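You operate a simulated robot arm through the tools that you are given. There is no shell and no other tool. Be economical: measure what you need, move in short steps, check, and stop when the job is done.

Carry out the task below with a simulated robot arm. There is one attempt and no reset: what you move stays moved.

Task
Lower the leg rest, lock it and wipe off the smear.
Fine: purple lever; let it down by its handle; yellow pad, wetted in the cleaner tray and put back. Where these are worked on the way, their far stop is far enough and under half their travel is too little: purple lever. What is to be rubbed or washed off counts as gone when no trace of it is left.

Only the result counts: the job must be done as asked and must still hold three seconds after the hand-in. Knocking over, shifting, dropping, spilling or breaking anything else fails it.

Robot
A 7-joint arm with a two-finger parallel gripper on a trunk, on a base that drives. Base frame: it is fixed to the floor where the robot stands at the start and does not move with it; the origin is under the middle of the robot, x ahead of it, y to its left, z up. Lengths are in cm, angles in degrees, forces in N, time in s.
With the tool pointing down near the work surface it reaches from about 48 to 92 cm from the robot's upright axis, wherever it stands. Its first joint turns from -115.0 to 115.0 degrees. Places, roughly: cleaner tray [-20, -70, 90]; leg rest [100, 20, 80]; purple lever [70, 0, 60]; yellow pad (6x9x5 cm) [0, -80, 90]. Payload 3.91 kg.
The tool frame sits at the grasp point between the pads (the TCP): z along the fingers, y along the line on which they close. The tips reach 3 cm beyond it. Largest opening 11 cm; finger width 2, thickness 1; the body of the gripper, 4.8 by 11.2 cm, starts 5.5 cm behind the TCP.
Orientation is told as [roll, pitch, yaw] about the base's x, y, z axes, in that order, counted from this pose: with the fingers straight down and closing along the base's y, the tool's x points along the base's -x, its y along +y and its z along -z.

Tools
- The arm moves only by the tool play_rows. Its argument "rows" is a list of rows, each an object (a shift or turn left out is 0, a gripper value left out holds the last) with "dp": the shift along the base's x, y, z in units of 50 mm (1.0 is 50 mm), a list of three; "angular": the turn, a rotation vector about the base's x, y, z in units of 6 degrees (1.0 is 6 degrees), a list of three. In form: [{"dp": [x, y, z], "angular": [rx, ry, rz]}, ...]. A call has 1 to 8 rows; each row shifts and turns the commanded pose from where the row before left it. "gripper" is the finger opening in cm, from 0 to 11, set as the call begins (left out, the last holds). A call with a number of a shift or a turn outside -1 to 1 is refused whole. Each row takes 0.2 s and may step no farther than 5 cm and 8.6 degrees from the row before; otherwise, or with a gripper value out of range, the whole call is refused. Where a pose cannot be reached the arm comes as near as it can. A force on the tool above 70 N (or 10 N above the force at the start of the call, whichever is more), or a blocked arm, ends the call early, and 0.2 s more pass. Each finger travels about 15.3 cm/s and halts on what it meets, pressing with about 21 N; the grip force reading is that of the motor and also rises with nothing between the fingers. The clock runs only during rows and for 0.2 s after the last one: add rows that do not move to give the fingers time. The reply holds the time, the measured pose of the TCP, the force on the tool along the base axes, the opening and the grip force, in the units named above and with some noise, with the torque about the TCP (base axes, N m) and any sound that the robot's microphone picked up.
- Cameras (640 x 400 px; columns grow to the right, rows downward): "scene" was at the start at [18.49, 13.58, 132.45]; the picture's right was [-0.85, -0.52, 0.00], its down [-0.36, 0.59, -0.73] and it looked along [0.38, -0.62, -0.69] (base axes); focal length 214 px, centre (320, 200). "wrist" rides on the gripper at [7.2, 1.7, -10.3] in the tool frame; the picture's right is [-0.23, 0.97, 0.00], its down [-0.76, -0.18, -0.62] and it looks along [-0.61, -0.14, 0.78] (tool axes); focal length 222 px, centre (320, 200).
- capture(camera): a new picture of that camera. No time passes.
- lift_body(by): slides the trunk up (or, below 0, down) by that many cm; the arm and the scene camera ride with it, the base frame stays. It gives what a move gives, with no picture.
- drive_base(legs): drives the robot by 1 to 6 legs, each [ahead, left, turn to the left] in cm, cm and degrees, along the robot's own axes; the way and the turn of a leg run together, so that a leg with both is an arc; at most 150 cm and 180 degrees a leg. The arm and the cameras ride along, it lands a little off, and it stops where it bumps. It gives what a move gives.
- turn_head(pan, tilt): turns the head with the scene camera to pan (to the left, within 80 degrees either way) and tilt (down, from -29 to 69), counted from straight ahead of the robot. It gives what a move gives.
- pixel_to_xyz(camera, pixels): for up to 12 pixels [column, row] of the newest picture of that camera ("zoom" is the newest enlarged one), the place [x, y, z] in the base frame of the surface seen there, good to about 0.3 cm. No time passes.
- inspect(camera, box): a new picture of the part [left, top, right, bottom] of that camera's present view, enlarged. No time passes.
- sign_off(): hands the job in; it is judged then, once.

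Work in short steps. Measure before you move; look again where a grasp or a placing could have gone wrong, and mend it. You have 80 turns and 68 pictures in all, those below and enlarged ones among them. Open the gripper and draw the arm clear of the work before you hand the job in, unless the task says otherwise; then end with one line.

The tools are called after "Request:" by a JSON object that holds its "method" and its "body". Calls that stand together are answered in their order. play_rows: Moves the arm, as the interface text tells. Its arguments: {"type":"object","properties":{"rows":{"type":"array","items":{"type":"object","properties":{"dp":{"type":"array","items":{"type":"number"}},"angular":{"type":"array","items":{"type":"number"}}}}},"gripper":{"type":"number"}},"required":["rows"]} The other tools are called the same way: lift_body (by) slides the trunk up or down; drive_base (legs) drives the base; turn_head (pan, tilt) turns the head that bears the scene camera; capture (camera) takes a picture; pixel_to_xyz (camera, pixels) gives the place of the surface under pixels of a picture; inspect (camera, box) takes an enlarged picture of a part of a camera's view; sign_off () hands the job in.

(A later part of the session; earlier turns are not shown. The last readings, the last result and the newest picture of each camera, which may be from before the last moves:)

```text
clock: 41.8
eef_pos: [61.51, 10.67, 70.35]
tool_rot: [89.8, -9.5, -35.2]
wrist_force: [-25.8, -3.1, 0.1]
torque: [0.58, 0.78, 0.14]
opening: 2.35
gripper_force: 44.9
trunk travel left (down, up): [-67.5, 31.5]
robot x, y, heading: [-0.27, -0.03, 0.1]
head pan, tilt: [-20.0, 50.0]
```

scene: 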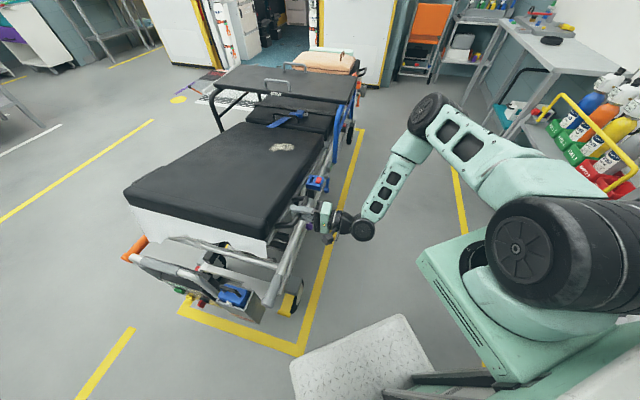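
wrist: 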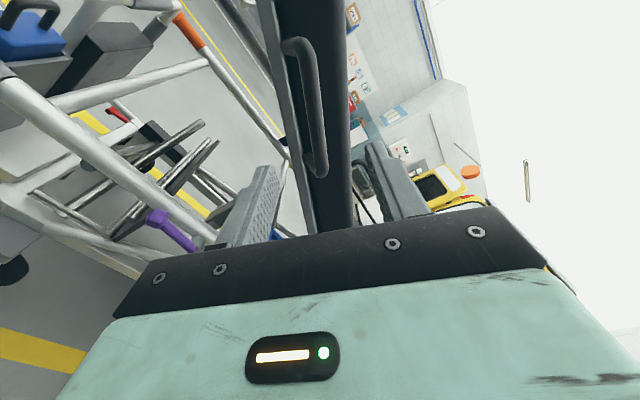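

No stop felt yet; I continue carefully.

Request:
{"method": "play_rows", "body": {"rows": [{"dp": [-0.01, 0.005, -0.12]}, {"dp": [-0.005, 0.004, -0.12]}, {"dp": [0, 0, -0.12]}, {"dp": [0, 0, -0.12]}, {}]}}

Request:
{"method": "capture", "body": {"camera": "scene"}}

```text
clock: 43.0
eef_pos: [61.19, 10.82, 68.02]
tool_rot: [89.9, -9.5, -35.2]
wrist_force: [-30.1, 10.0, 0.6]
torque: [0.61, 0.81, -0.16]
opening: 2.19
gripper_force: 45.4
trunk travel left (down, up): [-67.5, 31.5]
robot x, y, heading: [0.04, -0.11, -0.1]
head pan, tilt: [-20.0, 50.0]
```

```text
35 pictures are left
```

scene: 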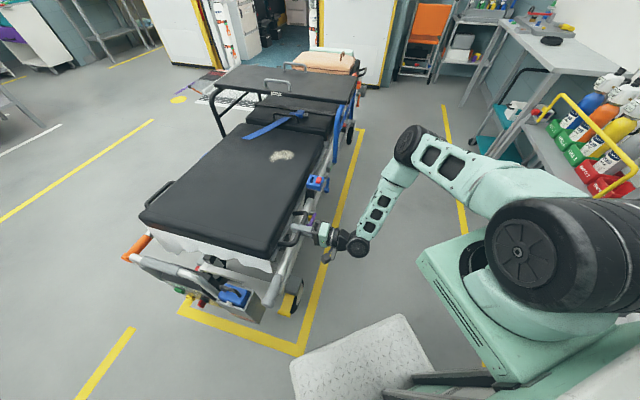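

I measure the slope of the cushion: foot corner vs hinge side vs the seat.

Request:
{"method": "pixel_to_xyz", "body": {"camera": "scene", "pixels": [[262, 248], [160, 208], [275, 170], [230, 140], [300, 150], [300, 120], [250, 195], [282, 156], [268, 158], [294, 152]]}}

```text
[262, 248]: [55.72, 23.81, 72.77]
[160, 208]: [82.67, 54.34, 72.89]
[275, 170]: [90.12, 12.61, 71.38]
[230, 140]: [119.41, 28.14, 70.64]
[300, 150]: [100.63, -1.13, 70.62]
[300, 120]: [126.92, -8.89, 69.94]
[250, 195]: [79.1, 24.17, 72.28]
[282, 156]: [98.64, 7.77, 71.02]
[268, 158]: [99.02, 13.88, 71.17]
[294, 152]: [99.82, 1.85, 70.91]
```

Only ~2° of slope remain (72.8 vs 70.6). I continue ~2 cm until the stop pushes back.

Request:
{"method": "play_rows", "body": {"rows": [{"dp": [0, 0, -0.09]}, {"dp": [0, 0, -0.09]}, {"dp": [0, 0, -0.09]}, {"dp": [0, 0, -0.09]}, {"dp": [0, 0, -0.09]}, {}]}}

```text
clock: 44.4
eef_pos: [61.19, 10.98, 65.84]
tool_rot: [90.0, -9.3, -35.0]
wrist_force: [-35.6, 24.5, 0.2]
torque: [0.57, 0.92, -0.32]
opening: 2.12
gripper_force: 44.5
trunk travel left (down, up): [-67.5, 31.5]
robot x, y, heading: [-0.23, 0.04, 0.1]
head pan, tilt: [-20.0, 50.0]
```

Request:
{"method": "play_rows", "body": {"rows": [{"dp": [-0.05, 0.03, -0.08]}, {"dp": [0, 0, -0.08]}, {"dp": [0, 0, -0.08]}, {}]}}

Request:
{"method": "capture", "body": {"camera": "scene"}}

Request:
{"method": "pixel_to_xyz", "body": {"camera": "scene", "pixels": [[258, 250], [165, 212], [275, 170], [230, 140], [300, 150], [300, 120]]}}

```text
clock: 45.2
eef_pos: [61.31, 11.06, 65.56]
tool_rot: [91.5, -9.4, -35.5]
wrist_force: [-17.1, -13.0, 31.0]
torque: [0.74, 1.05, -0.07]
opening: 2.09
gripper_force: 45.0
trunk travel left (down, up): [-67.5, 31.5]
robot x, y, heading: [-0.19, 0.16, -0.1]
head pan, tilt: [-20.0, 50.0]
stopped in row 4: the force on the tool passed its limit at 72 N (the readings are from after the stop); the commanded pose is now the measured one
```

```text
34 pictures are left
```

scene: 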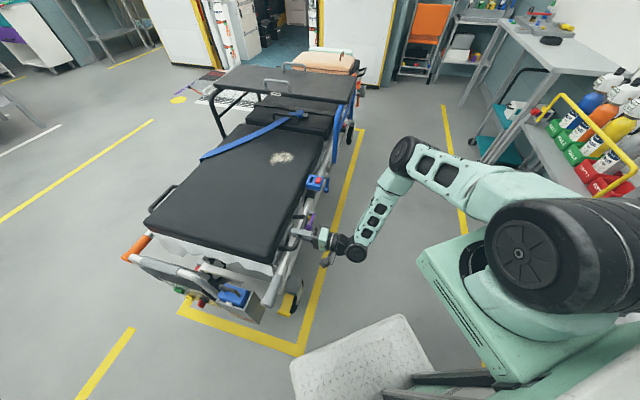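

```text
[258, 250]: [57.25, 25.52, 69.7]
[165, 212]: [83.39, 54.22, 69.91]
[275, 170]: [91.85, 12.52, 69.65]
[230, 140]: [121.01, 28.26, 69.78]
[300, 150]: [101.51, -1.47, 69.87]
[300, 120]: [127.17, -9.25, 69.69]
```

The leg rest is level at its stop (all ~69.8). I release gently and withdraw outward, then look at the lever.

Request:
{"method": "play_rows", "body": {"rows": [{}, {}, {"dp": [-0.3, -0.4, 0]}, {"dp": [-0.4, -0.55, 0]}, {"dp": [-0.4, -0.55, 0]}, {"dp": [0.1, -0.5, 0]}, {}], "gripper": 3.6}}

Request:
{"method": "capture", "body": {"camera": "wrist"}}

Request:
{"method": "inspect", "body": {"camera": "scene", "box": [260, 160, 360, 240]}}

```text
clock: 46.8
eef_pos: [56.34, 1.09, 65.46]
tool_rot: [90.9, -9.5, -35.4]
wrist_force: [0.8, -0.6, -0.3]
torque: [0.01, -0.04, -0.01]
opening: 3.61
gripper_force: 0.0
trunk travel left (down, up): [-67.5, 31.5]
robot x, y, heading: [0.06, -0.11, -0.1]
head pan, tilt: [-20.0, 50.0]
```

```text
33 pictures are left
```

wrist: 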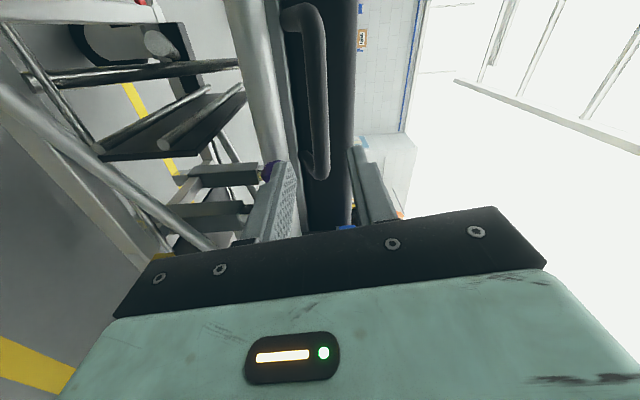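

```text
5.00 times, centred on (310, 200) of scene
```

zoom: 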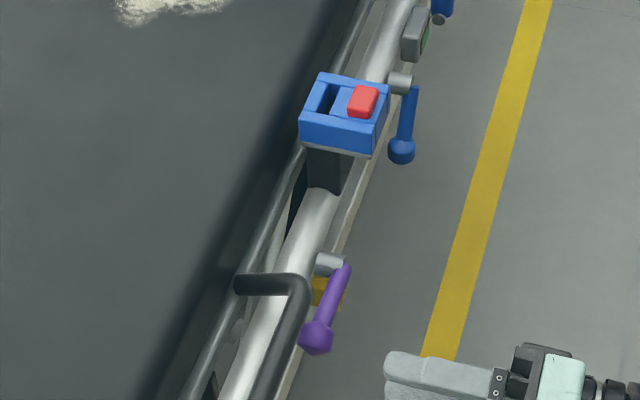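

Request:
{"method": "pixel_to_xyz", "body": {"camera": "zoom", "pixels": [[316, 338], [318, 328], [328, 310], [336, 290], [343, 272], [295, 320], [300, 290], [280, 352], [265, 285], [250, 340], [328, 262]]}}

```text
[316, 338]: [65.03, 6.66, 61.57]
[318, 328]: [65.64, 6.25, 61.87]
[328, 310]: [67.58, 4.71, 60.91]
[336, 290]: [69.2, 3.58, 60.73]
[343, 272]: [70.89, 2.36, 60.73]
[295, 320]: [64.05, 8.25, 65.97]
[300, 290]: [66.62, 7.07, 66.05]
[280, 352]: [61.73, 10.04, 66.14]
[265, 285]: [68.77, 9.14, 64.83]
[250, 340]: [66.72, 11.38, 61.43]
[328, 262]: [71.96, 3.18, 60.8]
```

Knob ≈ (65.3,6.4,60.5), handle bar bottom z≈64 just above. I'll take the shaft near u≈51 with vertical closing, opening 3.6, coming in from outside.

Request:
{"method": "play_rows", "body": {"rows": [{"dp": [0.47, -0.34, -0.48], "angular": [0.59, 0.81, 0]}, {"dp": [0.47, -0.34, -0.48], "angular": [0.59, 0.81, 0]}, {}, {"dp": [0.327, 0.448, 0]}, {"dp": [0.327, 0.448, 0]}], "gripper": 3.6}}

Request:
{"method": "inspect", "body": {"camera": "scene", "box": [280, 180, 350, 240]}}

Request:
{"method": "inspect", "body": {"camera": "wrist", "box": [200, 90, 440, 240]}}

```text
clock: 48.0
eef_pos: [64.34, 2.02, 60.39]
tool_rot: [91.1, 2.5, -35.6]
wrist_force: [0.6, -0.7, 0.0]
torque: [-0.01, -0.01, 0.02]
opening: 3.58
gripper_force: 0.1
trunk travel left (down, up): [-67.5, 31.5]
robot x, y, heading: [-0.13, 0.35, -0.1]
head pan, tilt: [-20.0, 50.0]
```

```text
6.67 times, centred on (315, 210) of scene
```

zoom: 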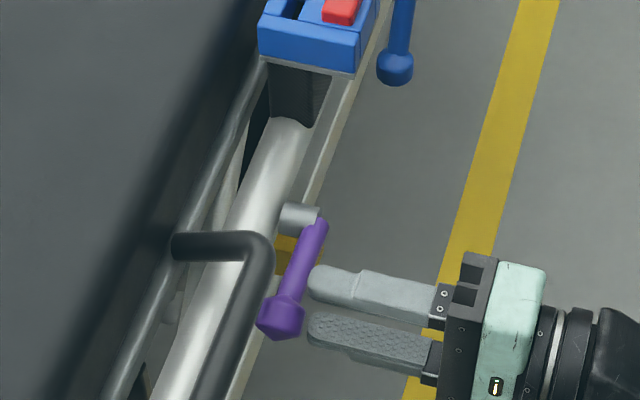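

```text
2.67 times, centred on (320, 165) of wrist
```

zoom: 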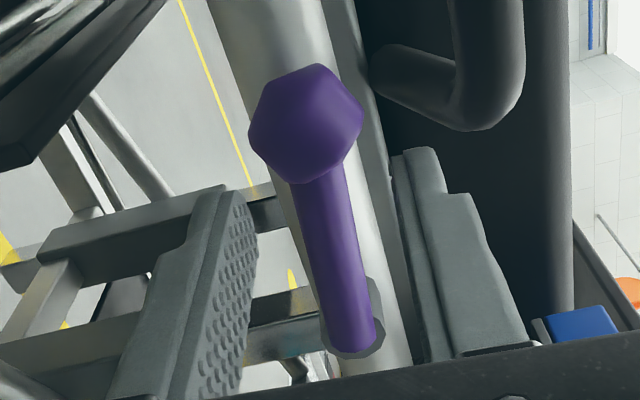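

Fingers are aligned around the shaft, the handle is clear. I advance the last ~3 cm and close.

Request:
{"method": "play_rows", "body": {"rows": [{"dp": [0.17, 0.235, 0.0]}, {"dp": [0.17, 0.235, 0.0]}, {}]}}

Request:
{"method": "play_rows", "body": {"rows": [{}, {}, {}], "gripper": 0}}

```text
clock: 48.8
eef_pos: [66.06, 4.39, 60.34]
tool_rot: [91.1, 2.5, -35.4]
wrist_force: [-0.7, -1.1, 1.0]
torque: [0.0, -0.01, 0.0]
opening: 3.57
gripper_force: 0.1
trunk travel left (down, up): [-67.5, 31.5]
robot x, y, heading: [-0.17, -0.03, 0.1]
head pan, tilt: [-20.0, 50.0]
```

```text
clock: 49.6
eef_pos: [66.28, 4.24, 60.41]
tool_rot: [91.2, 2.4, -35.8]
wrist_force: [22.8, -12.7, -1.9]
torque: [-0.11, 0.06, -0.49]
opening: 2.05
gripper_force: 44.8
trunk travel left (down, up): [-67.5, 31.5]
robot x, y, heading: [0.07, 0.08, 0.3]
head pan, tilt: [-20.0, 50.0]
```

Gripped on the shaft. I swing it back down along its arc, rotating with it.

Request:
{"method": "play_rows", "body": {"rows": [{"dp": [0.04, -0.028, -0.124], "angular": [-0.59, -0.81, 0]}, {"dp": [0.006, -0.005, -0.124], "angular": [-0.59, -0.81, 0]}, {"dp": [0.018, -0.013, -0.122], "angular": [-0.59, -0.81, 0]}, {"dp": [0.028, -0.02, -0.12], "angular": [-0.59, -0.81, 0]}, {}]}}

```text
clock: 50.8
eef_pos: [66.59, 3.98, 57.98]
tool_rot: [91.0, -21.7, -35.5]
wrist_force: [20.9, -18.6, 12.9]
torque: [0.1, -0.25, -0.19]
opening: 2.03
gripper_force: 45.0
trunk travel left (down, up): [-67.5, 31.5]
robot x, y, heading: [0.1, 0.13, -0.1]
head pan, tilt: [-20.0, 50.0]
```

Moving nicely (φ≈70°). Continue.

Request:
{"method": "play_rows", "body": {"rows": [{"dp": [0.075, -0.055, -0.115], "angular": [-0.59, -0.81, 0]}, {"dp": [0.06, -0.044, -0.11], "angular": [-0.59, -0.81, 0]}, {"dp": [0.06, -0.044, -0.102], "angular": [-0.59, -0.81, 0]}, {"dp": [0.066, -0.048, -0.095], "angular": [-0.59, -0.81, 0]}, {}]}}

Request:
{"method": "inspect", "body": {"camera": "wrist", "box": [200, 90, 440, 240]}}

```text
clock: 52.0
eef_pos: [68.05, 3.03, 56.08]
tool_rot: [90.6, -46.1, -34.9]
wrist_force: [-17.4, -10.5, 4.1]
torque: [-0.44, -0.34, 0.3]
opening: 1.62
gripper_force: 44.9
trunk travel left (down, up): [-67.5, 31.5]
robot x, y, heading: [-0.11, 0.28, 0.1]
head pan, tilt: [-20.0, 50.0]
```

```text
2.67 times, centred on (320, 165) of wrist
```

zoom: 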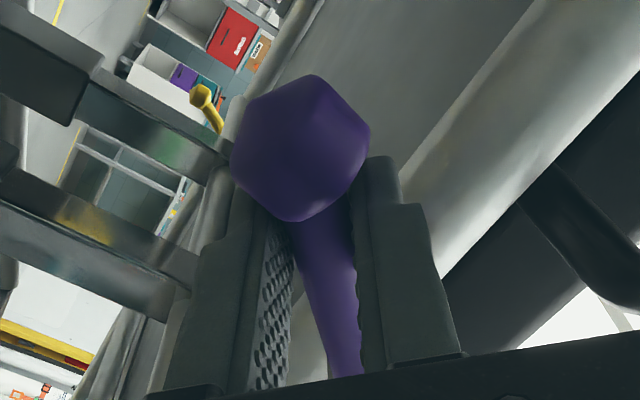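

φ≈44°; started at about 35°. Continue to the stop.

Request:
{"method": "play_rows", "body": {"rows": [{"dp": [0.065, -0.047, -0.08], "angular": [-0.59, -0.81, 0]}, {"dp": [0.07, -0.05, -0.075], "angular": [-0.3, -0.4, 0]}, {"dp": [0.07, -0.05, -0.07], "angular": [-0.3, -0.4, 0]}, {"dp": [0.07, -0.05, -0.06]}, {}]}}

```text
clock: 52.8
eef_pos: [69.47, 2.63, 55.86]
tool_rot: [90.4, -58.5, -33.2]
wrist_force: [-34.1, -1.9, -7.6]
torque: [-1.14, -0.26, 0.63]
opening: 1.56
gripper_force: 44.4
trunk travel left (down, up): [-67.5, 31.5]
robot x, y, heading: [0.12, 0.21, 0.3]
head pan, tilt: [-20.0, 50.0]
stopped in row 4: the force on the tool passed its limit at 75 N (the readings are from after the stop); the commanded pose is now the measured one
```

Hit the stop (φ≈30°). I open, withdraw outward and check.

Request:
{"method": "play_rows", "body": {"rows": [{}, {}, {"dp": [-0.3, -0.4, 0]}, {"dp": [-0.4, -0.55, 0]}, {"dp": [-0.4, -0.55, 0]}, {"dp": [-0.3, -0.5, 0]}, {"dp": [-0.2, -0.5, 0.5]}, {"dp": [0, -0.5, 0.8]}], "gripper": 5}}

Request:
{"method": "inspect", "body": {"camera": "scene", "box": [260, 160, 360, 240]}}

Request:
{"method": "pixel_to_xyz", "body": {"camera": "scene", "pixels": [[258, 250], [165, 212], [275, 170], [300, 150]]}}

```text
clock: 54.6
eef_pos: [61.27, -12.59, 62.27]
tool_rot: [90.6, -58.2, -34.1]
wrist_force: [-0.7, 0.0, -0.2]
torque: [0.02, -0.02, 0.01]
opening: 4.99
gripper_force: 0.0
trunk travel left (down, up): [-67.5, 31.5]
robot x, y, heading: [-0.14, -0.01, 0.0]
head pan, tilt: [-20.0, 50.0]
```

```text
5.00 times, centred on (310, 200) of scene
```

zoom: 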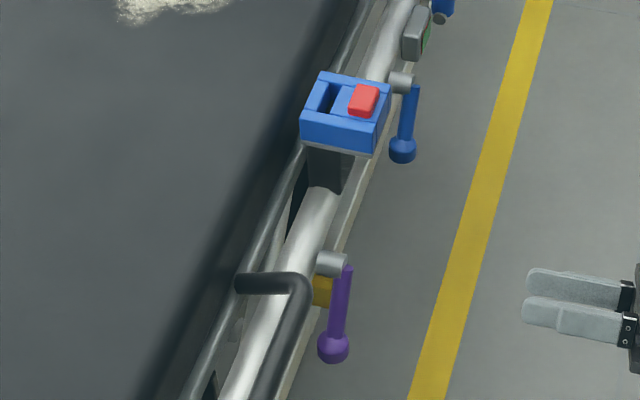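

```text
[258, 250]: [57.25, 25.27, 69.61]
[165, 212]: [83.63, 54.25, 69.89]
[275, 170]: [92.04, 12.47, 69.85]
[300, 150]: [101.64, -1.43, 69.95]
```

The lever is back at its locked stop and the rest is level at 69.8. Now I bring the tool back to pointing down, rising as I go.

Request:
{"method": "play_rows", "body": {"rows": [{"dp": [0, -0.1, 0.5], "angular": [-0.59, -0.81, 0]}, {"dp": [0, -0.1, 0.5], "angular": [-0.59, -0.81, 0]}, {"dp": [0, -0.1, 0.5], "angular": [-0.59, -0.81, 0]}, {"dp": [0, 0, 0.5], "angular": [-0.59, -0.81, 0]}, {"dp": [0, 0, 0.5], "angular": [-0.59, -0.81, 0]}, {"dp": [0, 0, 0.5], "angular": [-0.81, 0.59, 0]}, {"dp": [0, 0, 0.5], "angular": [-0.81, 0.59, 0]}, {"dp": [0, 0, 0.5], "angular": [-0.81, 0.59, 0]}]}}

Request:
{"method": "play_rows", "body": {"rows": [{"dp": [0, 0, 0.5], "angular": [-0.81, 0.59, 0]}, {"dp": [0, 0, 0.5], "angular": [-0.81, 0.59, 0]}, {"dp": [0, 0, 0.5], "angular": [-0.81, 0.59, 0]}, {"dp": [0, 0, 0.5], "angular": [-0.81, 0.59, 0]}, {"dp": [0, 0, 0.5], "angular": [-0.81, 0.59, 0]}, {"dp": [0, 0, 0.5], "angular": [-0.81, 0.59, 0]}, {"dp": [0, 0, 0.5], "angular": [-0.81, 0.59, 0]}, {"dp": [0, 0, 0.5], "angular": [-0.81, 0.59, 0]}]}}

Request:
{"method": "play_rows", "body": {"rows": [{"angular": [-0.81, 0.59, 0]}, {"angular": [-0.81, 0.59, 0]}, {"angular": [-0.81, 0.59, 0]}, {"angular": [-0.81, 0.59, 0]}], "gripper": 11}}

```text
clock: 56.4
eef_pos: [61.53, -14.12, 82.14]
tool_rot: [7.4, -70.8, 48.7]
wrist_force: [0.4, 0.1, -0.1]
torque: [0.03, 0.05, 0.0]
opening: 5.01
gripper_force: 0.1
trunk travel left (down, up): [-67.5, 31.5]
robot x, y, heading: [-0.28, -0.28, 0.0]
head pan, tilt: [-20.0, 50.0]
```

```text
clock: 58.2
eef_pos: [61.48, -14.06, 102.41]
tool_rot: [3.1, -22.8, 52.2]
wrist_force: [1.1, -0.8, 0.1]
torque: [0.06, -0.02, 0.02]
opening: 5.01
gripper_force: 0.0
trunk travel left (down, up): [-67.5, 31.5]
robot x, y, heading: [0.35, 0.22, 0.0]
head pan, tilt: [-20.0, 50.0]
```

```text
clock: 59.2
eef_pos: [61.37, -14.12, 102.43]
tool_rot: [2.4, 1.3, 52.2]
wrist_force: [0.5, -0.6, 0.0]
torque: [0.04, 0.03, 0.04]
opening: 11.02
gripper_force: 0.2
trunk travel left (down, up): [-67.5, 31.5]
robot x, y, heading: [-0.13, -0.12, -0.1]
head pan, tilt: [-20.0, 50.0]
```

Tool is down again. I pull the arm in and up, then turn the base right toward the bench.

Request:
{"method": "play_rows", "body": {"rows": [{"dp": [-0.5, 0.1, 0.8], "angular": [-0.2, -0.1, 0.1]}, {"dp": [-0.5, 0.1, 0.8], "angular": [-0.1, 0, 0.1]}, {"dp": [-0.6, 0.1, 0.8]}, {"dp": [-0.6, 0.1, 0.8]}]}}

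Request:
{"method": "drive_base", "body": {"legs": [[0, 0, -80]]}}

Request:
{"method": "turn_head", "body": {"pan": -10, "tilt": 45}}

Request:
{"method": "capture", "body": {"camera": "scene"}}

Request:
{"method": "capture", "body": {"camera": "wrist"}}

```text
refused: row 3 steps farther than a row can; nothing moved
```

```text
clock: 63.1
eef_pos: [-3.86, -63.03, 102.36]
tool_rot: [2.4, 1.2, -28.3]
wrist_force: [0.0, -0.1, -0.2]
torque: [-0.02, 0.02, 0.0]
opening: 11.0
gripper_force: 0.1
trunk travel left (down, up): [-67.5, 31.5]
robot x, y, heading: [0.23, -0.09, -80.4]
head pan, tilt: [-20.0, 50.0]
```

```text
clock: 63.8
eef_pos: [-3.87, -63.05, 102.41]
tool_rot: [2.4, 1.1, -28.3]
wrist_force: [-0.3, -0.5, -0.1]
torque: [0.03, -0.03, 0.02]
opening: 11.01
gripper_force: 0.1
trunk travel left (down, up): [-67.5, 31.5]
robot x, y, heading: [0.29, -0.22, -80.4]
head pan, tilt: [-10.0, 45.0]
```

```text
27 pictures are left
```

scene: 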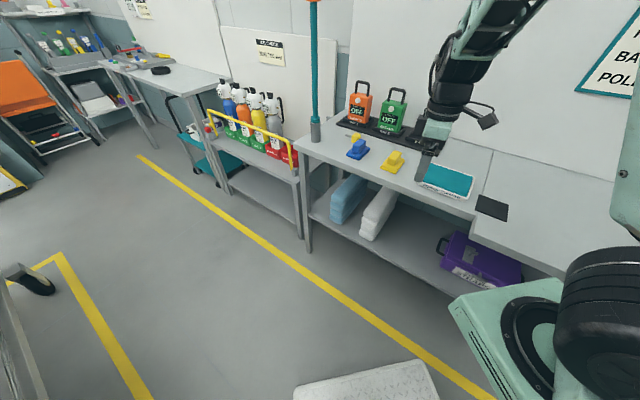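

```text
26 pictures are left
```

wrist: 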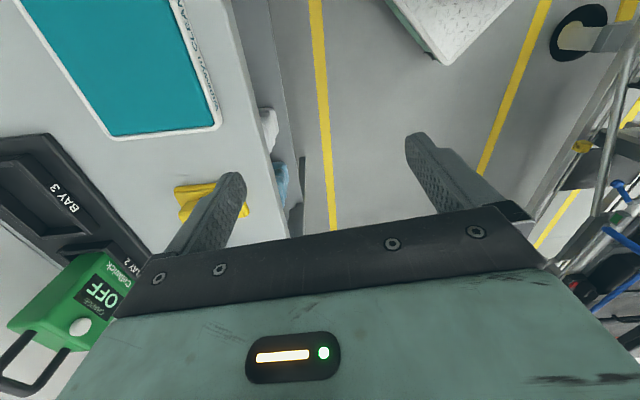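

Yellow pad at (392,161), tray (teal liquid) at (448,180). I zoom and measure.

Request:
{"method": "inspect", "body": {"camera": "scene", "box": [330, 110, 510, 225]}}

Request:
{"method": "pixel_to_xyz", "body": {"camera": "scene", "pixels": [[392, 155], [385, 165], [400, 168], [402, 156], [448, 180], [425, 185], [470, 190], [472, 170], [430, 166], [410, 185]]}}

```text
3.48 times, centred on (420, 168) of scene
```

zoom: 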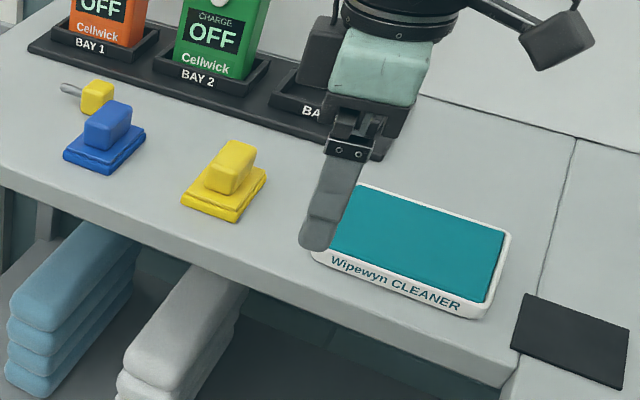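

```text
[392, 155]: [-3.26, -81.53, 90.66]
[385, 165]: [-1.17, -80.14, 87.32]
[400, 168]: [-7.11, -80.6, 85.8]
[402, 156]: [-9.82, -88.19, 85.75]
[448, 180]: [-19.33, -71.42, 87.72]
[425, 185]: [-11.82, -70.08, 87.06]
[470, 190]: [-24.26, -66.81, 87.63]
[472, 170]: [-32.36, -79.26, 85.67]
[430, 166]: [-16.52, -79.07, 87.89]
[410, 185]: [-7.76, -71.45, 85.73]
```

Measure the pad's grip block and base in the zoom.

Request:
{"method": "pixel_to_xyz", "body": {"camera": "zoom", "pixels": [[232, 150], [245, 148], [222, 165], [208, 183], [243, 190], [190, 200], [225, 212], [262, 183], [400, 235], [360, 190], [508, 236], [472, 312]]}}

```text
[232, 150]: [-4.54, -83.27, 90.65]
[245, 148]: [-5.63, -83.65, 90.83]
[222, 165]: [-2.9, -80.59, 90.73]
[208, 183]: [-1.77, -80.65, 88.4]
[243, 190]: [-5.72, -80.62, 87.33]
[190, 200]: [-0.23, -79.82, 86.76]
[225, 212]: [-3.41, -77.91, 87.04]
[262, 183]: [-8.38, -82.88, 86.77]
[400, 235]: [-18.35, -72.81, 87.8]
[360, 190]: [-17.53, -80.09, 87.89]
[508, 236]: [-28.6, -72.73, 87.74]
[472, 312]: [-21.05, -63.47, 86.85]
```

Pad's long axis runs about (0.65,0.76); yaw ≈ -40° lets me close along its block. I move above it at z≈101 and check with the wrist camera.

Request:
{"method": "play_rows", "body": {"rows": [{"dp": [0, -0.95, 0], "angular": [-0.2, -0.1, -1]}, {"dp": [0, -0.95, 0], "angular": [-0.2, -0.1, -1]}, {"dp": [0, -0.95, 0]}, {"dp": [0, -0.95, 0]}, {}], "gripper": 9}}

Request:
{"method": "capture", "body": {"camera": "wrist"}}

Request:
{"method": "inspect", "body": {"camera": "scene", "box": [330, 110, 510, 225]}}

```text
clock: 65.0
eef_pos: [-3.84, -81.99, 102.45]
tool_rot: [1.2, -1.2, -40.3]
wrist_force: [-0.5, -0.3, 1.1]
torque: [0.04, -0.01, -0.01]
opening: 8.98
gripper_force: 0.1
trunk travel left (down, up): [-67.5, 31.5]
robot x, y, heading: [0.25, -0.12, -80.3]
head pan, tilt: [-10.0, 45.0]
```

```text
24 pictures are left
```

wrist: 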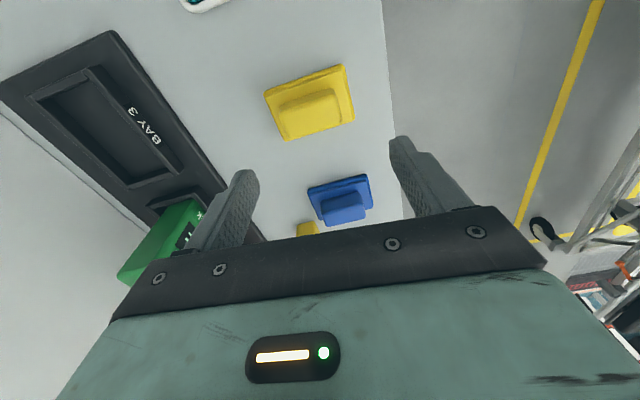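

```text
3.48 times, centred on (420, 168) of scene
```

zoom: 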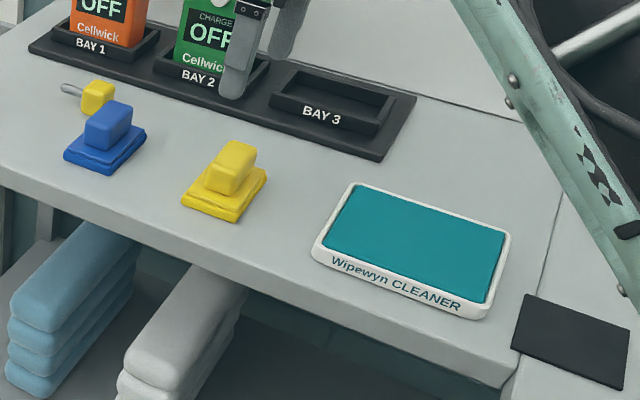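

I measure pad block corners and the green box in the wrist view.

Request:
{"method": "pixel_to_xyz", "body": {"camera": "wrist", "pixels": [[282, 108], [337, 90], [342, 108], [286, 128], [315, 112], [268, 92], [345, 67], [354, 118], [287, 138], [185, 215], [180, 245], [150, 205]]}}

Request:
{"method": "pixel_to_xyz", "body": {"camera": "zoom", "pixels": [[215, 15], [245, 15], [225, 75], [262, 60], [210, 62]]}}

```text
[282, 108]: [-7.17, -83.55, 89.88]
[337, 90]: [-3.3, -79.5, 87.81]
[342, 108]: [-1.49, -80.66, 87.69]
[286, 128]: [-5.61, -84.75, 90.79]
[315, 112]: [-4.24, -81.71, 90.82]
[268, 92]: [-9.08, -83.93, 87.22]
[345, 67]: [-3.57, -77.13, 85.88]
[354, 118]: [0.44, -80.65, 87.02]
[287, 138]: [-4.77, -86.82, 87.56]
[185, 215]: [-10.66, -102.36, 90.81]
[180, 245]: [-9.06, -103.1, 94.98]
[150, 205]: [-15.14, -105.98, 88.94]
```

```text
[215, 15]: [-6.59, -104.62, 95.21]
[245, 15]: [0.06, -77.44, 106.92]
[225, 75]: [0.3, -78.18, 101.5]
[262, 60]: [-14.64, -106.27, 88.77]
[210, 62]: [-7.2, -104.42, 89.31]
```

Pad centre (-4.2,-82.0), block top 90.8, base top 87.2. I descend to z=90.6 and grip.

Request:
{"method": "play_rows", "body": {"rows": [{"dp": [-0.07, 0, -0.8], "angular": [-0.2, 0.2, 0.15]}, {"dp": [0, 0, -0.8]}, {"dp": [0, 0, -0.5]}, {"dp": [0, 0, -0.27]}, {}]}}

Request:
{"method": "play_rows", "body": {"rows": [{}, {}, {}, {}], "gripper": 0}}

Request:
{"method": "capture", "body": {"camera": "wrist"}}

```text
clock: 66.2
eef_pos: [-4.16, -82.08, 90.67]
tool_rot: [-0.7, -1.0, -39.3]
wrist_force: [0.7, 0.9, 12.6]
torque: [-0.41, 0.42, 0.0]
opening: 8.97
gripper_force: 0.1
trunk travel left (down, up): [-67.5, 31.5]
robot x, y, heading: [-0.13, 0.2, -80.4]
head pan, tilt: [-10.0, 45.0]
```

```text
clock: 67.2
eef_pos: [-4.18, -82.07, 90.49]
tool_rot: [-0.6, -1.1, -39.3]
wrist_force: [1.0, -2.5, 22.0]
torque: [-0.26, 0.25, 0.04]
opening: 7.18
gripper_force: 20.5
trunk travel left (down, up): [-67.5, 31.5]
robot x, y, heading: [-0.24, -0.17, -80.3]
head pan, tilt: [-10.0, 45.0]
```

```text
22 pictures are left
```

wrist: 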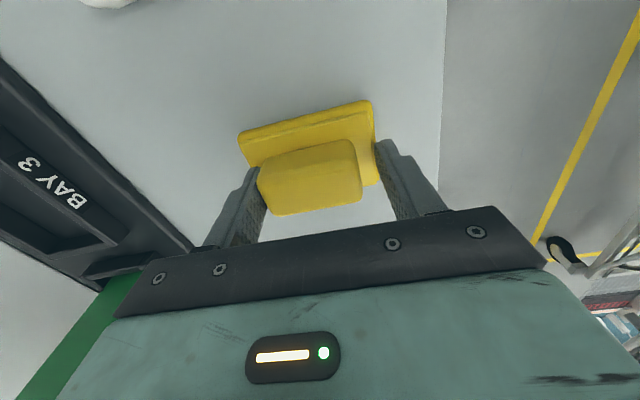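

The tips rest on the base (22 N) and hinder closing. I raise 0.4 cm to free them.

Request:
{"method": "play_rows", "body": {"rows": [{"dp": [0, 0, 0.09]}, {}, {}, {}]}}

```text
clock: 68.2
eef_pos: [-4.08, -82.01, 90.97]
tool_rot: [-0.4, -0.9, -39.2]
wrist_force: [0.7, 0.0, -0.5]
torque: [0.02, -0.01, 0.0]
opening: 7.17
gripper_force: 21.0
trunk travel left (down, up): [-67.5, 31.5]
robot x, y, heading: [0.13, 0.43, -80.5]
head pan, tilt: [-10.0, 45.0]
```

No contact force but the opening holds at 7.17 with grip force 21. I look again closely.

Request:
{"method": "inspect", "body": {"camera": "wrist", "box": [220, 80, 460, 240]}}

Request:
{"method": "pixel_to_xyz", "body": {"camera": "zoom", "pixels": [[105, 230], [375, 200], [370, 290], [130, 350], [240, 250], [430, 170], [60, 200]]}}

```text
2.50 times, centred on (340, 160) of wrist
```

zoom: 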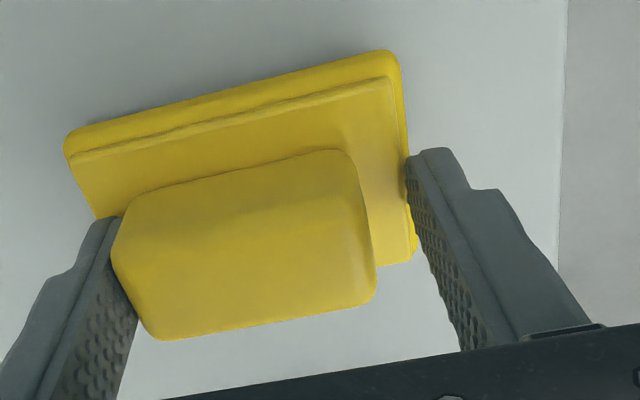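

```text
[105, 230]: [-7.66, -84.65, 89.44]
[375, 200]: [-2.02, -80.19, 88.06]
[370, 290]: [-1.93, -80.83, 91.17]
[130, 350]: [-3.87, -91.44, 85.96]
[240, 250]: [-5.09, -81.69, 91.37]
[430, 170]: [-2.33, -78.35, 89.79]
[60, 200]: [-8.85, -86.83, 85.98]
```

The right finger seems caught on the base edge. Raise 0.5 cm more.

Request:
{"method": "play_rows", "body": {"rows": [{"dp": [0, 0, 0.1]}, {}, {}, {}]}}

```text
clock: 69.2
eef_pos: [-4.12, -82.07, 91.47]
tool_rot: [-0.6, -1.0, -39.3]
wrist_force: [-0.2, 0.0, 0.1]
torque: [0.04, 0.01, -0.03]
opening: 7.18
gripper_force: 21.1
trunk travel left (down, up): [-67.5, 31.5]
robot x, y, heading: [0.12, 0.14, -80.7]
head pan, tilt: [-10.0, 45.0]
```

Still 7.18; check whether the pad rises with the fingers.

Request:
{"method": "inspect", "body": {"camera": "wrist", "box": [220, 80, 460, 240]}}

Request:
{"method": "inspect", "body": {"camera": "scene", "box": [360, 130, 430, 180]}}

```text
2.50 times, centred on (340, 160) of wrist
```

zoom: 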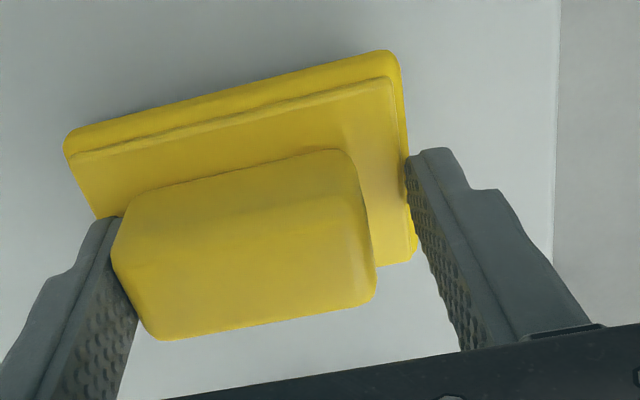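

```text
8.00 times, centred on (395, 155) of scene
```

zoom: 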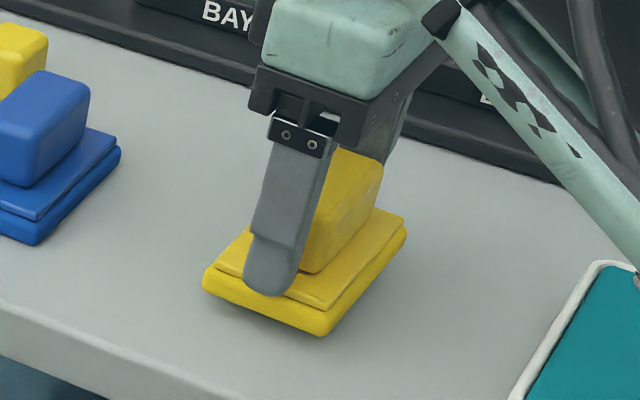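

The pad did rise with the hand, but it's held lopsidedly (block one side, base edge the other). I set it down, reopen, and regrip 0.7 cm higher so the tips clear the base.

Request:
{"method": "play_rows", "body": {"rows": [{"dp": [0, 0, -0.1]}, {"dp": [0, 0, -0.08]}, {}]}}

Request:
{"method": "play_rows", "body": {"rows": [{}, {}, {"dp": [0, 0, 0.17]}, {}], "gripper": 9}}

Request:
{"method": "play_rows", "body": {"rows": [{}, {}, {}, {}], "gripper": 0}}

```text
clock: 70.0
eef_pos: [-4.28, -82.02, 90.6]
tool_rot: [-0.6, -0.9, -39.3]
wrist_force: [-0.6, 0.6, 6.2]
torque: [0.18, 0.04, 0.04]
opening: 7.16
gripper_force: 20.6
trunk travel left (down, up): [-67.5, 31.5]
robot x, y, heading: [-0.42, 0.3, -80.3]
head pan, tilt: [-10.0, 45.0]
```

```text
clock: 71.0
eef_pos: [-4.19, -82.12, 91.33]
tool_rot: [-0.6, -0.9, -39.3]
wrist_force: [0.8, -0.3, -0.3]
torque: [0.03, 0.01, -0.01]
opening: 8.98
gripper_force: 0.1
trunk travel left (down, up): [-67.5, 31.5]
robot x, y, heading: [-0.12, 0.1, -80.8]
head pan, tilt: [-10.0, 45.0]
```

```text
clock: 72.0
eef_pos: [-4.19, -82.01, 91.29]
tool_rot: [-0.6, -0.9, -39.3]
wrist_force: [0.5, 0.8, 0.7]
torque: [0.08, 0.02, -0.01]
opening: 5.91
gripper_force: 21.3
trunk travel left (down, up): [-67.5, 31.5]
robot x, y, heading: [-0.13, 0.25, -80.7]
head pan, tilt: [-10.0, 45.0]
```

Gripped squarely at 5.91 cm (pad bottom = TCP − 5.6). Lift and carry over the tray centre (-19.5,-71.9).

Request:
{"method": "play_rows", "body": {"rows": [{"dp": [0, 0, 0.7]}, {"dp": [0, 0, 0.7]}, {"dp": [-0.765, 0.505, 0]}, {"dp": [-0.765, 0.505, 0]}, {"dp": [-0.765, 0.505, 0]}, {"dp": [-0.765, 0.505, 0]}, {}]}}

Request:
{"method": "inspect", "body": {"camera": "scene", "box": [370, 110, 510, 225]}}

```text
clock: 73.6
eef_pos: [-19.5, -71.85, 98.4]
tool_rot: [-0.5, -1.0, -39.4]
wrist_force: [-0.1, 0.5, -0.4]
torque: [-0.01, -0.02, -0.01]
opening: 5.9
gripper_force: 20.9
trunk travel left (down, up): [-67.5, 31.5]
robot x, y, heading: [-0.04, -0.11, -80.5]
head pan, tilt: [-10.0, 45.0]
```

```text
3.48 times, centred on (440, 168) of scene
```

zoom: 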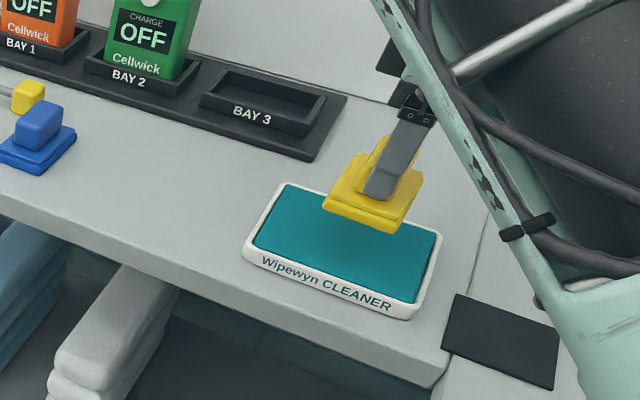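

The pad is held level above the tray centre. I lower it into the cleaner.

Request:
{"method": "play_rows", "body": {"rows": [{"dp": [0, 0, -0.6]}, {"dp": [0, 0, -0.4]}, {"dp": [0, 0, -0.12]}, {"dp": [0, 0, -0.08]}, {}, {}]}}

Request:
{"method": "inspect", "body": {"camera": "scene", "box": [370, 110, 510, 225]}}

```text
clock: 75.0
eef_pos: [-19.49, -71.93, 92.6]
tool_rot: [-0.8, -1.1, -39.4]
wrist_force: [0.5, -6.1, 46.1]
torque: [0.52, -0.45, 0.02]
opening: 5.95
gripper_force: 20.8
trunk travel left (down, up): [-67.5, 31.5]
robot x, y, heading: [-0.1, -0.08, -80.6]
head pan, tilt: [-10.0, 45.0]
```

```text
3.48 times, centred on (440, 168) of scene
```

zoom: 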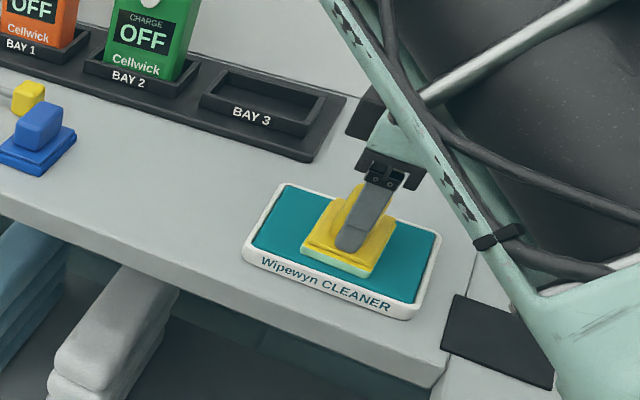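

Pad pressed into the cleaner (46 N) and its rim shows wet. Lift straight up, then turn the base back left.

Request:
{"method": "play_rows", "body": {"rows": [{"dp": [0, 0, 0.3]}, {"dp": [0, 0, 0.5]}, {"dp": [0, 0, 0.8]}, {"dp": [0, 0, 0.8]}, {"dp": [0, 0, 0.4]}, {}]}}

Request:
{"method": "drive_base", "body": {"legs": [[0, 0, 80.5], [25, -30, 0]]}}

Request:
{"method": "turn_head", "body": {"pan": 20, "tilt": 45}}

Request:
{"method": "capture", "body": {"camera": "scene"}}

```text
clock: 76.4
eef_pos: [-19.55, -71.9, 106.36]
tool_rot: [-0.5, -1.0, -39.3]
wrist_force: [0.1, 0.3, -0.1]
torque: [0.01, -0.02, 0.0]
opening: 5.93
gripper_force: 21.0
trunk travel left (down, up): [-67.5, 31.5]
robot x, y, heading: [-0.18, -0.34, -80.6]
head pan, tilt: [-10.0, 45.0]
```

```text
clock: 82.3
eef_pos: [92.67, -61.68, 106.32]
tool_rot: [-0.6, -1.0, 41.5]
wrist_force: [-0.4, 0.4, -0.4]
torque: [0.0, 0.0, -0.03]
opening: 5.91
gripper_force: 21.0
trunk travel left (down, up): [-67.5, 31.5]
robot x, y, heading: [24.98, -31.1, 0.3]
head pan, tilt: [-10.0, 45.0]
```

```text
clock: 83.3
eef_pos: [92.66, -61.58, 106.35]
tool_rot: [-0.7, -0.9, 41.4]
wrist_force: [-0.4, 0.2, -1.0]
torque: [0.0, -0.03, 0.01]
opening: 5.89
gripper_force: 21.1
trunk travel left (down, up): [-67.5, 31.5]
robot x, y, heading: [24.54, -30.97, 0.4]
head pan, tilt: [20.0, 45.0]
```

```text
16 pictures are left
```

scene: 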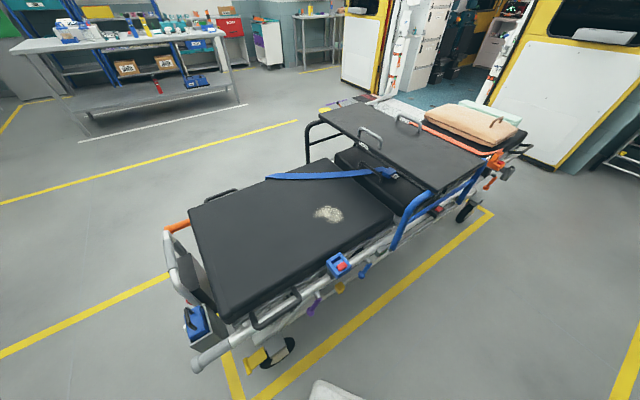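

Smear at (328,214). I measure its extent and the nearby strap edge.

Request:
{"method": "pixel_to_xyz", "body": {"camera": "scene", "pixels": [[328, 214], [314, 213], [344, 215], [330, 206], [328, 223], [342, 221], [318, 208], [330, 178], [360, 176], [362, 210], [270, 230]]}}

```text
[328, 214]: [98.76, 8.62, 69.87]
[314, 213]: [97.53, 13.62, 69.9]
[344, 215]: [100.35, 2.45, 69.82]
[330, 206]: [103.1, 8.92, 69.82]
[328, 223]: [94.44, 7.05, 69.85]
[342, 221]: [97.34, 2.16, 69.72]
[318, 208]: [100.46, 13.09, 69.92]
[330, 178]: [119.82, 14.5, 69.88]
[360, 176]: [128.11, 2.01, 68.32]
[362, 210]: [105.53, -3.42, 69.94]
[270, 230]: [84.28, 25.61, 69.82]
```

Smear spans about x 94–103.5, y 2–13.7 on z 69.8. I carry the pad over there at z≈106.

Request:
{"method": "play_rows", "body": {"rows": [{"dp": [0, 0.95, 0]}, {"dp": [0, 0.95, 0]}, {"dp": [0, 0.95, 0]}, {"dp": [0, 0.95, 0]}, {"dp": [0, 0.95, 0]}, {"dp": [0, 0.95, 0]}, {"dp": [0, 0.95, 0]}, {"dp": [0, 0.95, 0]}]}}

Request:
{"method": "play_rows", "body": {"rows": [{"dp": [0, 0.95, 0]}, {"dp": [0, 0.95, 0]}, {"dp": [0, 0.95, 0]}, {"dp": [0, 0.95, 0]}, {"dp": [0.1, 0.95, 0]}, {"dp": [0.1, 0.95, 0]}, {"dp": [0.1, 0.46, 0]}, {}]}}

Request:
{"method": "lift_body", "body": {"by": -15}}

```text
clock: 85.1
eef_pos: [92.51, -23.8, 106.49]
tool_rot: [-0.7, -1.1, 41.4]
wrist_force: [0.2, 0.4, -0.3]
torque: [0.03, 0.02, -0.02]
opening: 5.92
gripper_force: 21.1
trunk travel left (down, up): [-67.5, 31.5]
robot x, y, heading: [25.0, -30.81, 0.1]
head pan, tilt: [20.0, 45.0]
```

```text
clock: 86.9
eef_pos: [94.17, 7.17, 106.21]
tool_rot: [-0.5, -1.1, 41.4]
wrist_force: [-0.5, 0.0, -0.5]
torque: [0.02, 0.01, 0.0]
opening: 5.93
gripper_force: 21.0
trunk travel left (down, up): [-67.5, 31.5]
robot x, y, heading: [24.67, -31.07, 0.2]
head pan, tilt: [20.0, 45.0]
```

```text
clock: 88.6
eef_pos: [94.21, 7.21, 91.4]
tool_rot: [-0.6, -0.9, 41.5]
wrist_force: [0.1, -1.0, -0.6]
torque: [0.03, 0.03, 0.04]
opening: 5.93
gripper_force: 20.7
trunk travel left (down, up): [-52.5, 46.5]
robot x, y, heading: [24.67, -30.58, 0.4]
head pan, tilt: [20.0, 45.0]
```

Over the smear's near edge at z 91.4. I lower to contact (TCP ≈75.3).

Request:
{"method": "play_rows", "body": {"rows": [{"dp": [0, 0, -0.9]}, {"dp": [0, 0, -0.9]}, {"dp": [0, 0, -0.8]}, {"dp": [0, 0, -0.5]}, {"dp": [0, 0, -0.1]}, {}]}}

```text
clock: 90.0
eef_pos: [93.96, 7.29, 75.26]
tool_rot: [-0.6, -1.0, 41.4]
wrist_force: [-0.7, 0.2, 0.3]
torque: [-0.01, -0.03, -0.03]
opening: 5.94
gripper_force: 20.2
trunk travel left (down, up): [-52.5, 46.5]
robot x, y, heading: [24.88, -31.19, 0.5]
head pan, tilt: [20.0, 45.0]
```

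No contact yet; a touch lower.

Request:
{"method": "play_rows", "body": {"rows": [{"dp": [0, 0, -0.05]}, {"dp": [0, 0, -0.03]}, {}]}}

```text
clock: 90.8
eef_pos: [94.07, 7.35, 74.86]
tool_rot: [-0.5, -1.0, 41.4]
wrist_force: [0.0, -0.5, -0.1]
torque: [0.01, -0.04, 0.02]
opening: 5.95
gripper_force: 21.4
trunk travel left (down, up): [-52.5, 46.5]
robot x, y, heading: [24.97, -31.04, 0.3]
head pan, tilt: [20.0, 45.0]
```

Request:
{"method": "play_rows", "body": {"rows": [{"dp": [0, 0, -0.04]}, {"dp": [0, 0, -0.04]}, {"dp": [0, 0, -0.04]}, {}]}}

Request:
{"method": "capture", "body": {"camera": "scene"}}

```text
clock: 91.8
eef_pos: [94.14, 7.24, 74.67]
tool_rot: [-0.6, -1.3, 41.4]
wrist_force: [-2.0, -1.9, 29.2]
torque: [0.46, 0.97, 0.07]
opening: 5.95
gripper_force: 21.0
trunk travel left (down, up): [-52.5, 46.5]
robot x, y, heading: [24.99, -30.76, 0.3]
head pan, tilt: [20.0, 45.0]
```

```text
15 pictures are left
```

scene: 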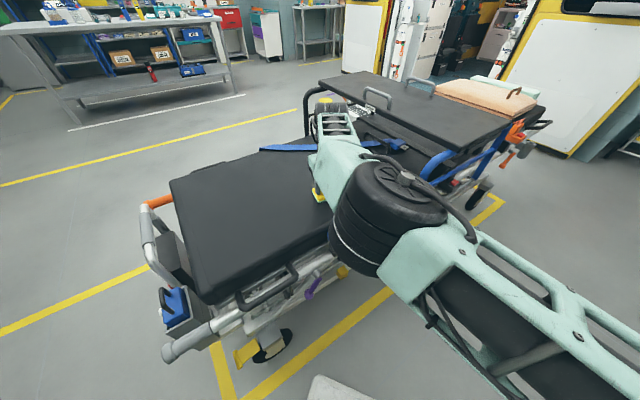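

Contact at 29 N. I stroke along (0.75,0.66) forth 10 cm.

Request:
{"method": "play_rows", "body": {"rows": [{"dp": [0.22, 0.2, 0]}, {"dp": [0.3, 0.265, 0]}, {"dp": [0.3, 0.265, 0]}, {"dp": [0.3, 0.265, 0]}, {"dp": [0.3, 0.265, 0]}, {"dp": [0.07, 0.06, 0]}, {}]}}

```text
clock: 93.4
eef_pos: [96.82, 9.39, 74.66]
tool_rot: [-0.5, -1.3, 41.6]
wrist_force: [-14.3, 7.4, 34.3]
torque: [0.76, 1.15, 0.11]
opening: 5.93
gripper_force: 20.2
out of reach, approached as far as the arm can: row 3, 4, 5, 6
trunk travel left (down, up): [-52.5, 46.5]
robot x, y, heading: [24.72, -30.93, 0.4]
head pan, tilt: [20.0, 45.0]
```

Out of reach beyond ~82 cm. I lift off the pad and measure the near caster before driving closer.

Request:
{"method": "play_rows", "body": {"rows": [{"dp": [-0.1, -0.1, 0.5]}, {"dp": [-0.1, -0.1, 0.8]}, {"dp": [0, 0, 0.5]}]}}

Request:
{"method": "pixel_to_xyz", "body": {"camera": "scene", "pixels": [[283, 345], [262, 352], [240, 355], [290, 335], [315, 380], [330, 395], [340, 385]]}}

```text
clock: 94.2
eef_pos: [95.97, 8.21, 83.24]
tool_rot: [-0.7, -1.0, 41.4]
wrist_force: [1.0, 0.3, -1.0]
torque: [0.0, -0.01, 0.02]
opening: 5.94
gripper_force: 20.6
trunk travel left (down, up): [-52.5, 46.5]
robot x, y, heading: [24.47, -30.77, 0.4]
head pan, tilt: [20.0, 45.0]
```

```text
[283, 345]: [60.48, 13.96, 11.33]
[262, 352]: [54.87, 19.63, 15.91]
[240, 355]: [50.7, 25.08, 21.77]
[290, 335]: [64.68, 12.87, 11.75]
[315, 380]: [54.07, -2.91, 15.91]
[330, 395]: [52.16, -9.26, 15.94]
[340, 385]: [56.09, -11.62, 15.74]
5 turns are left
```

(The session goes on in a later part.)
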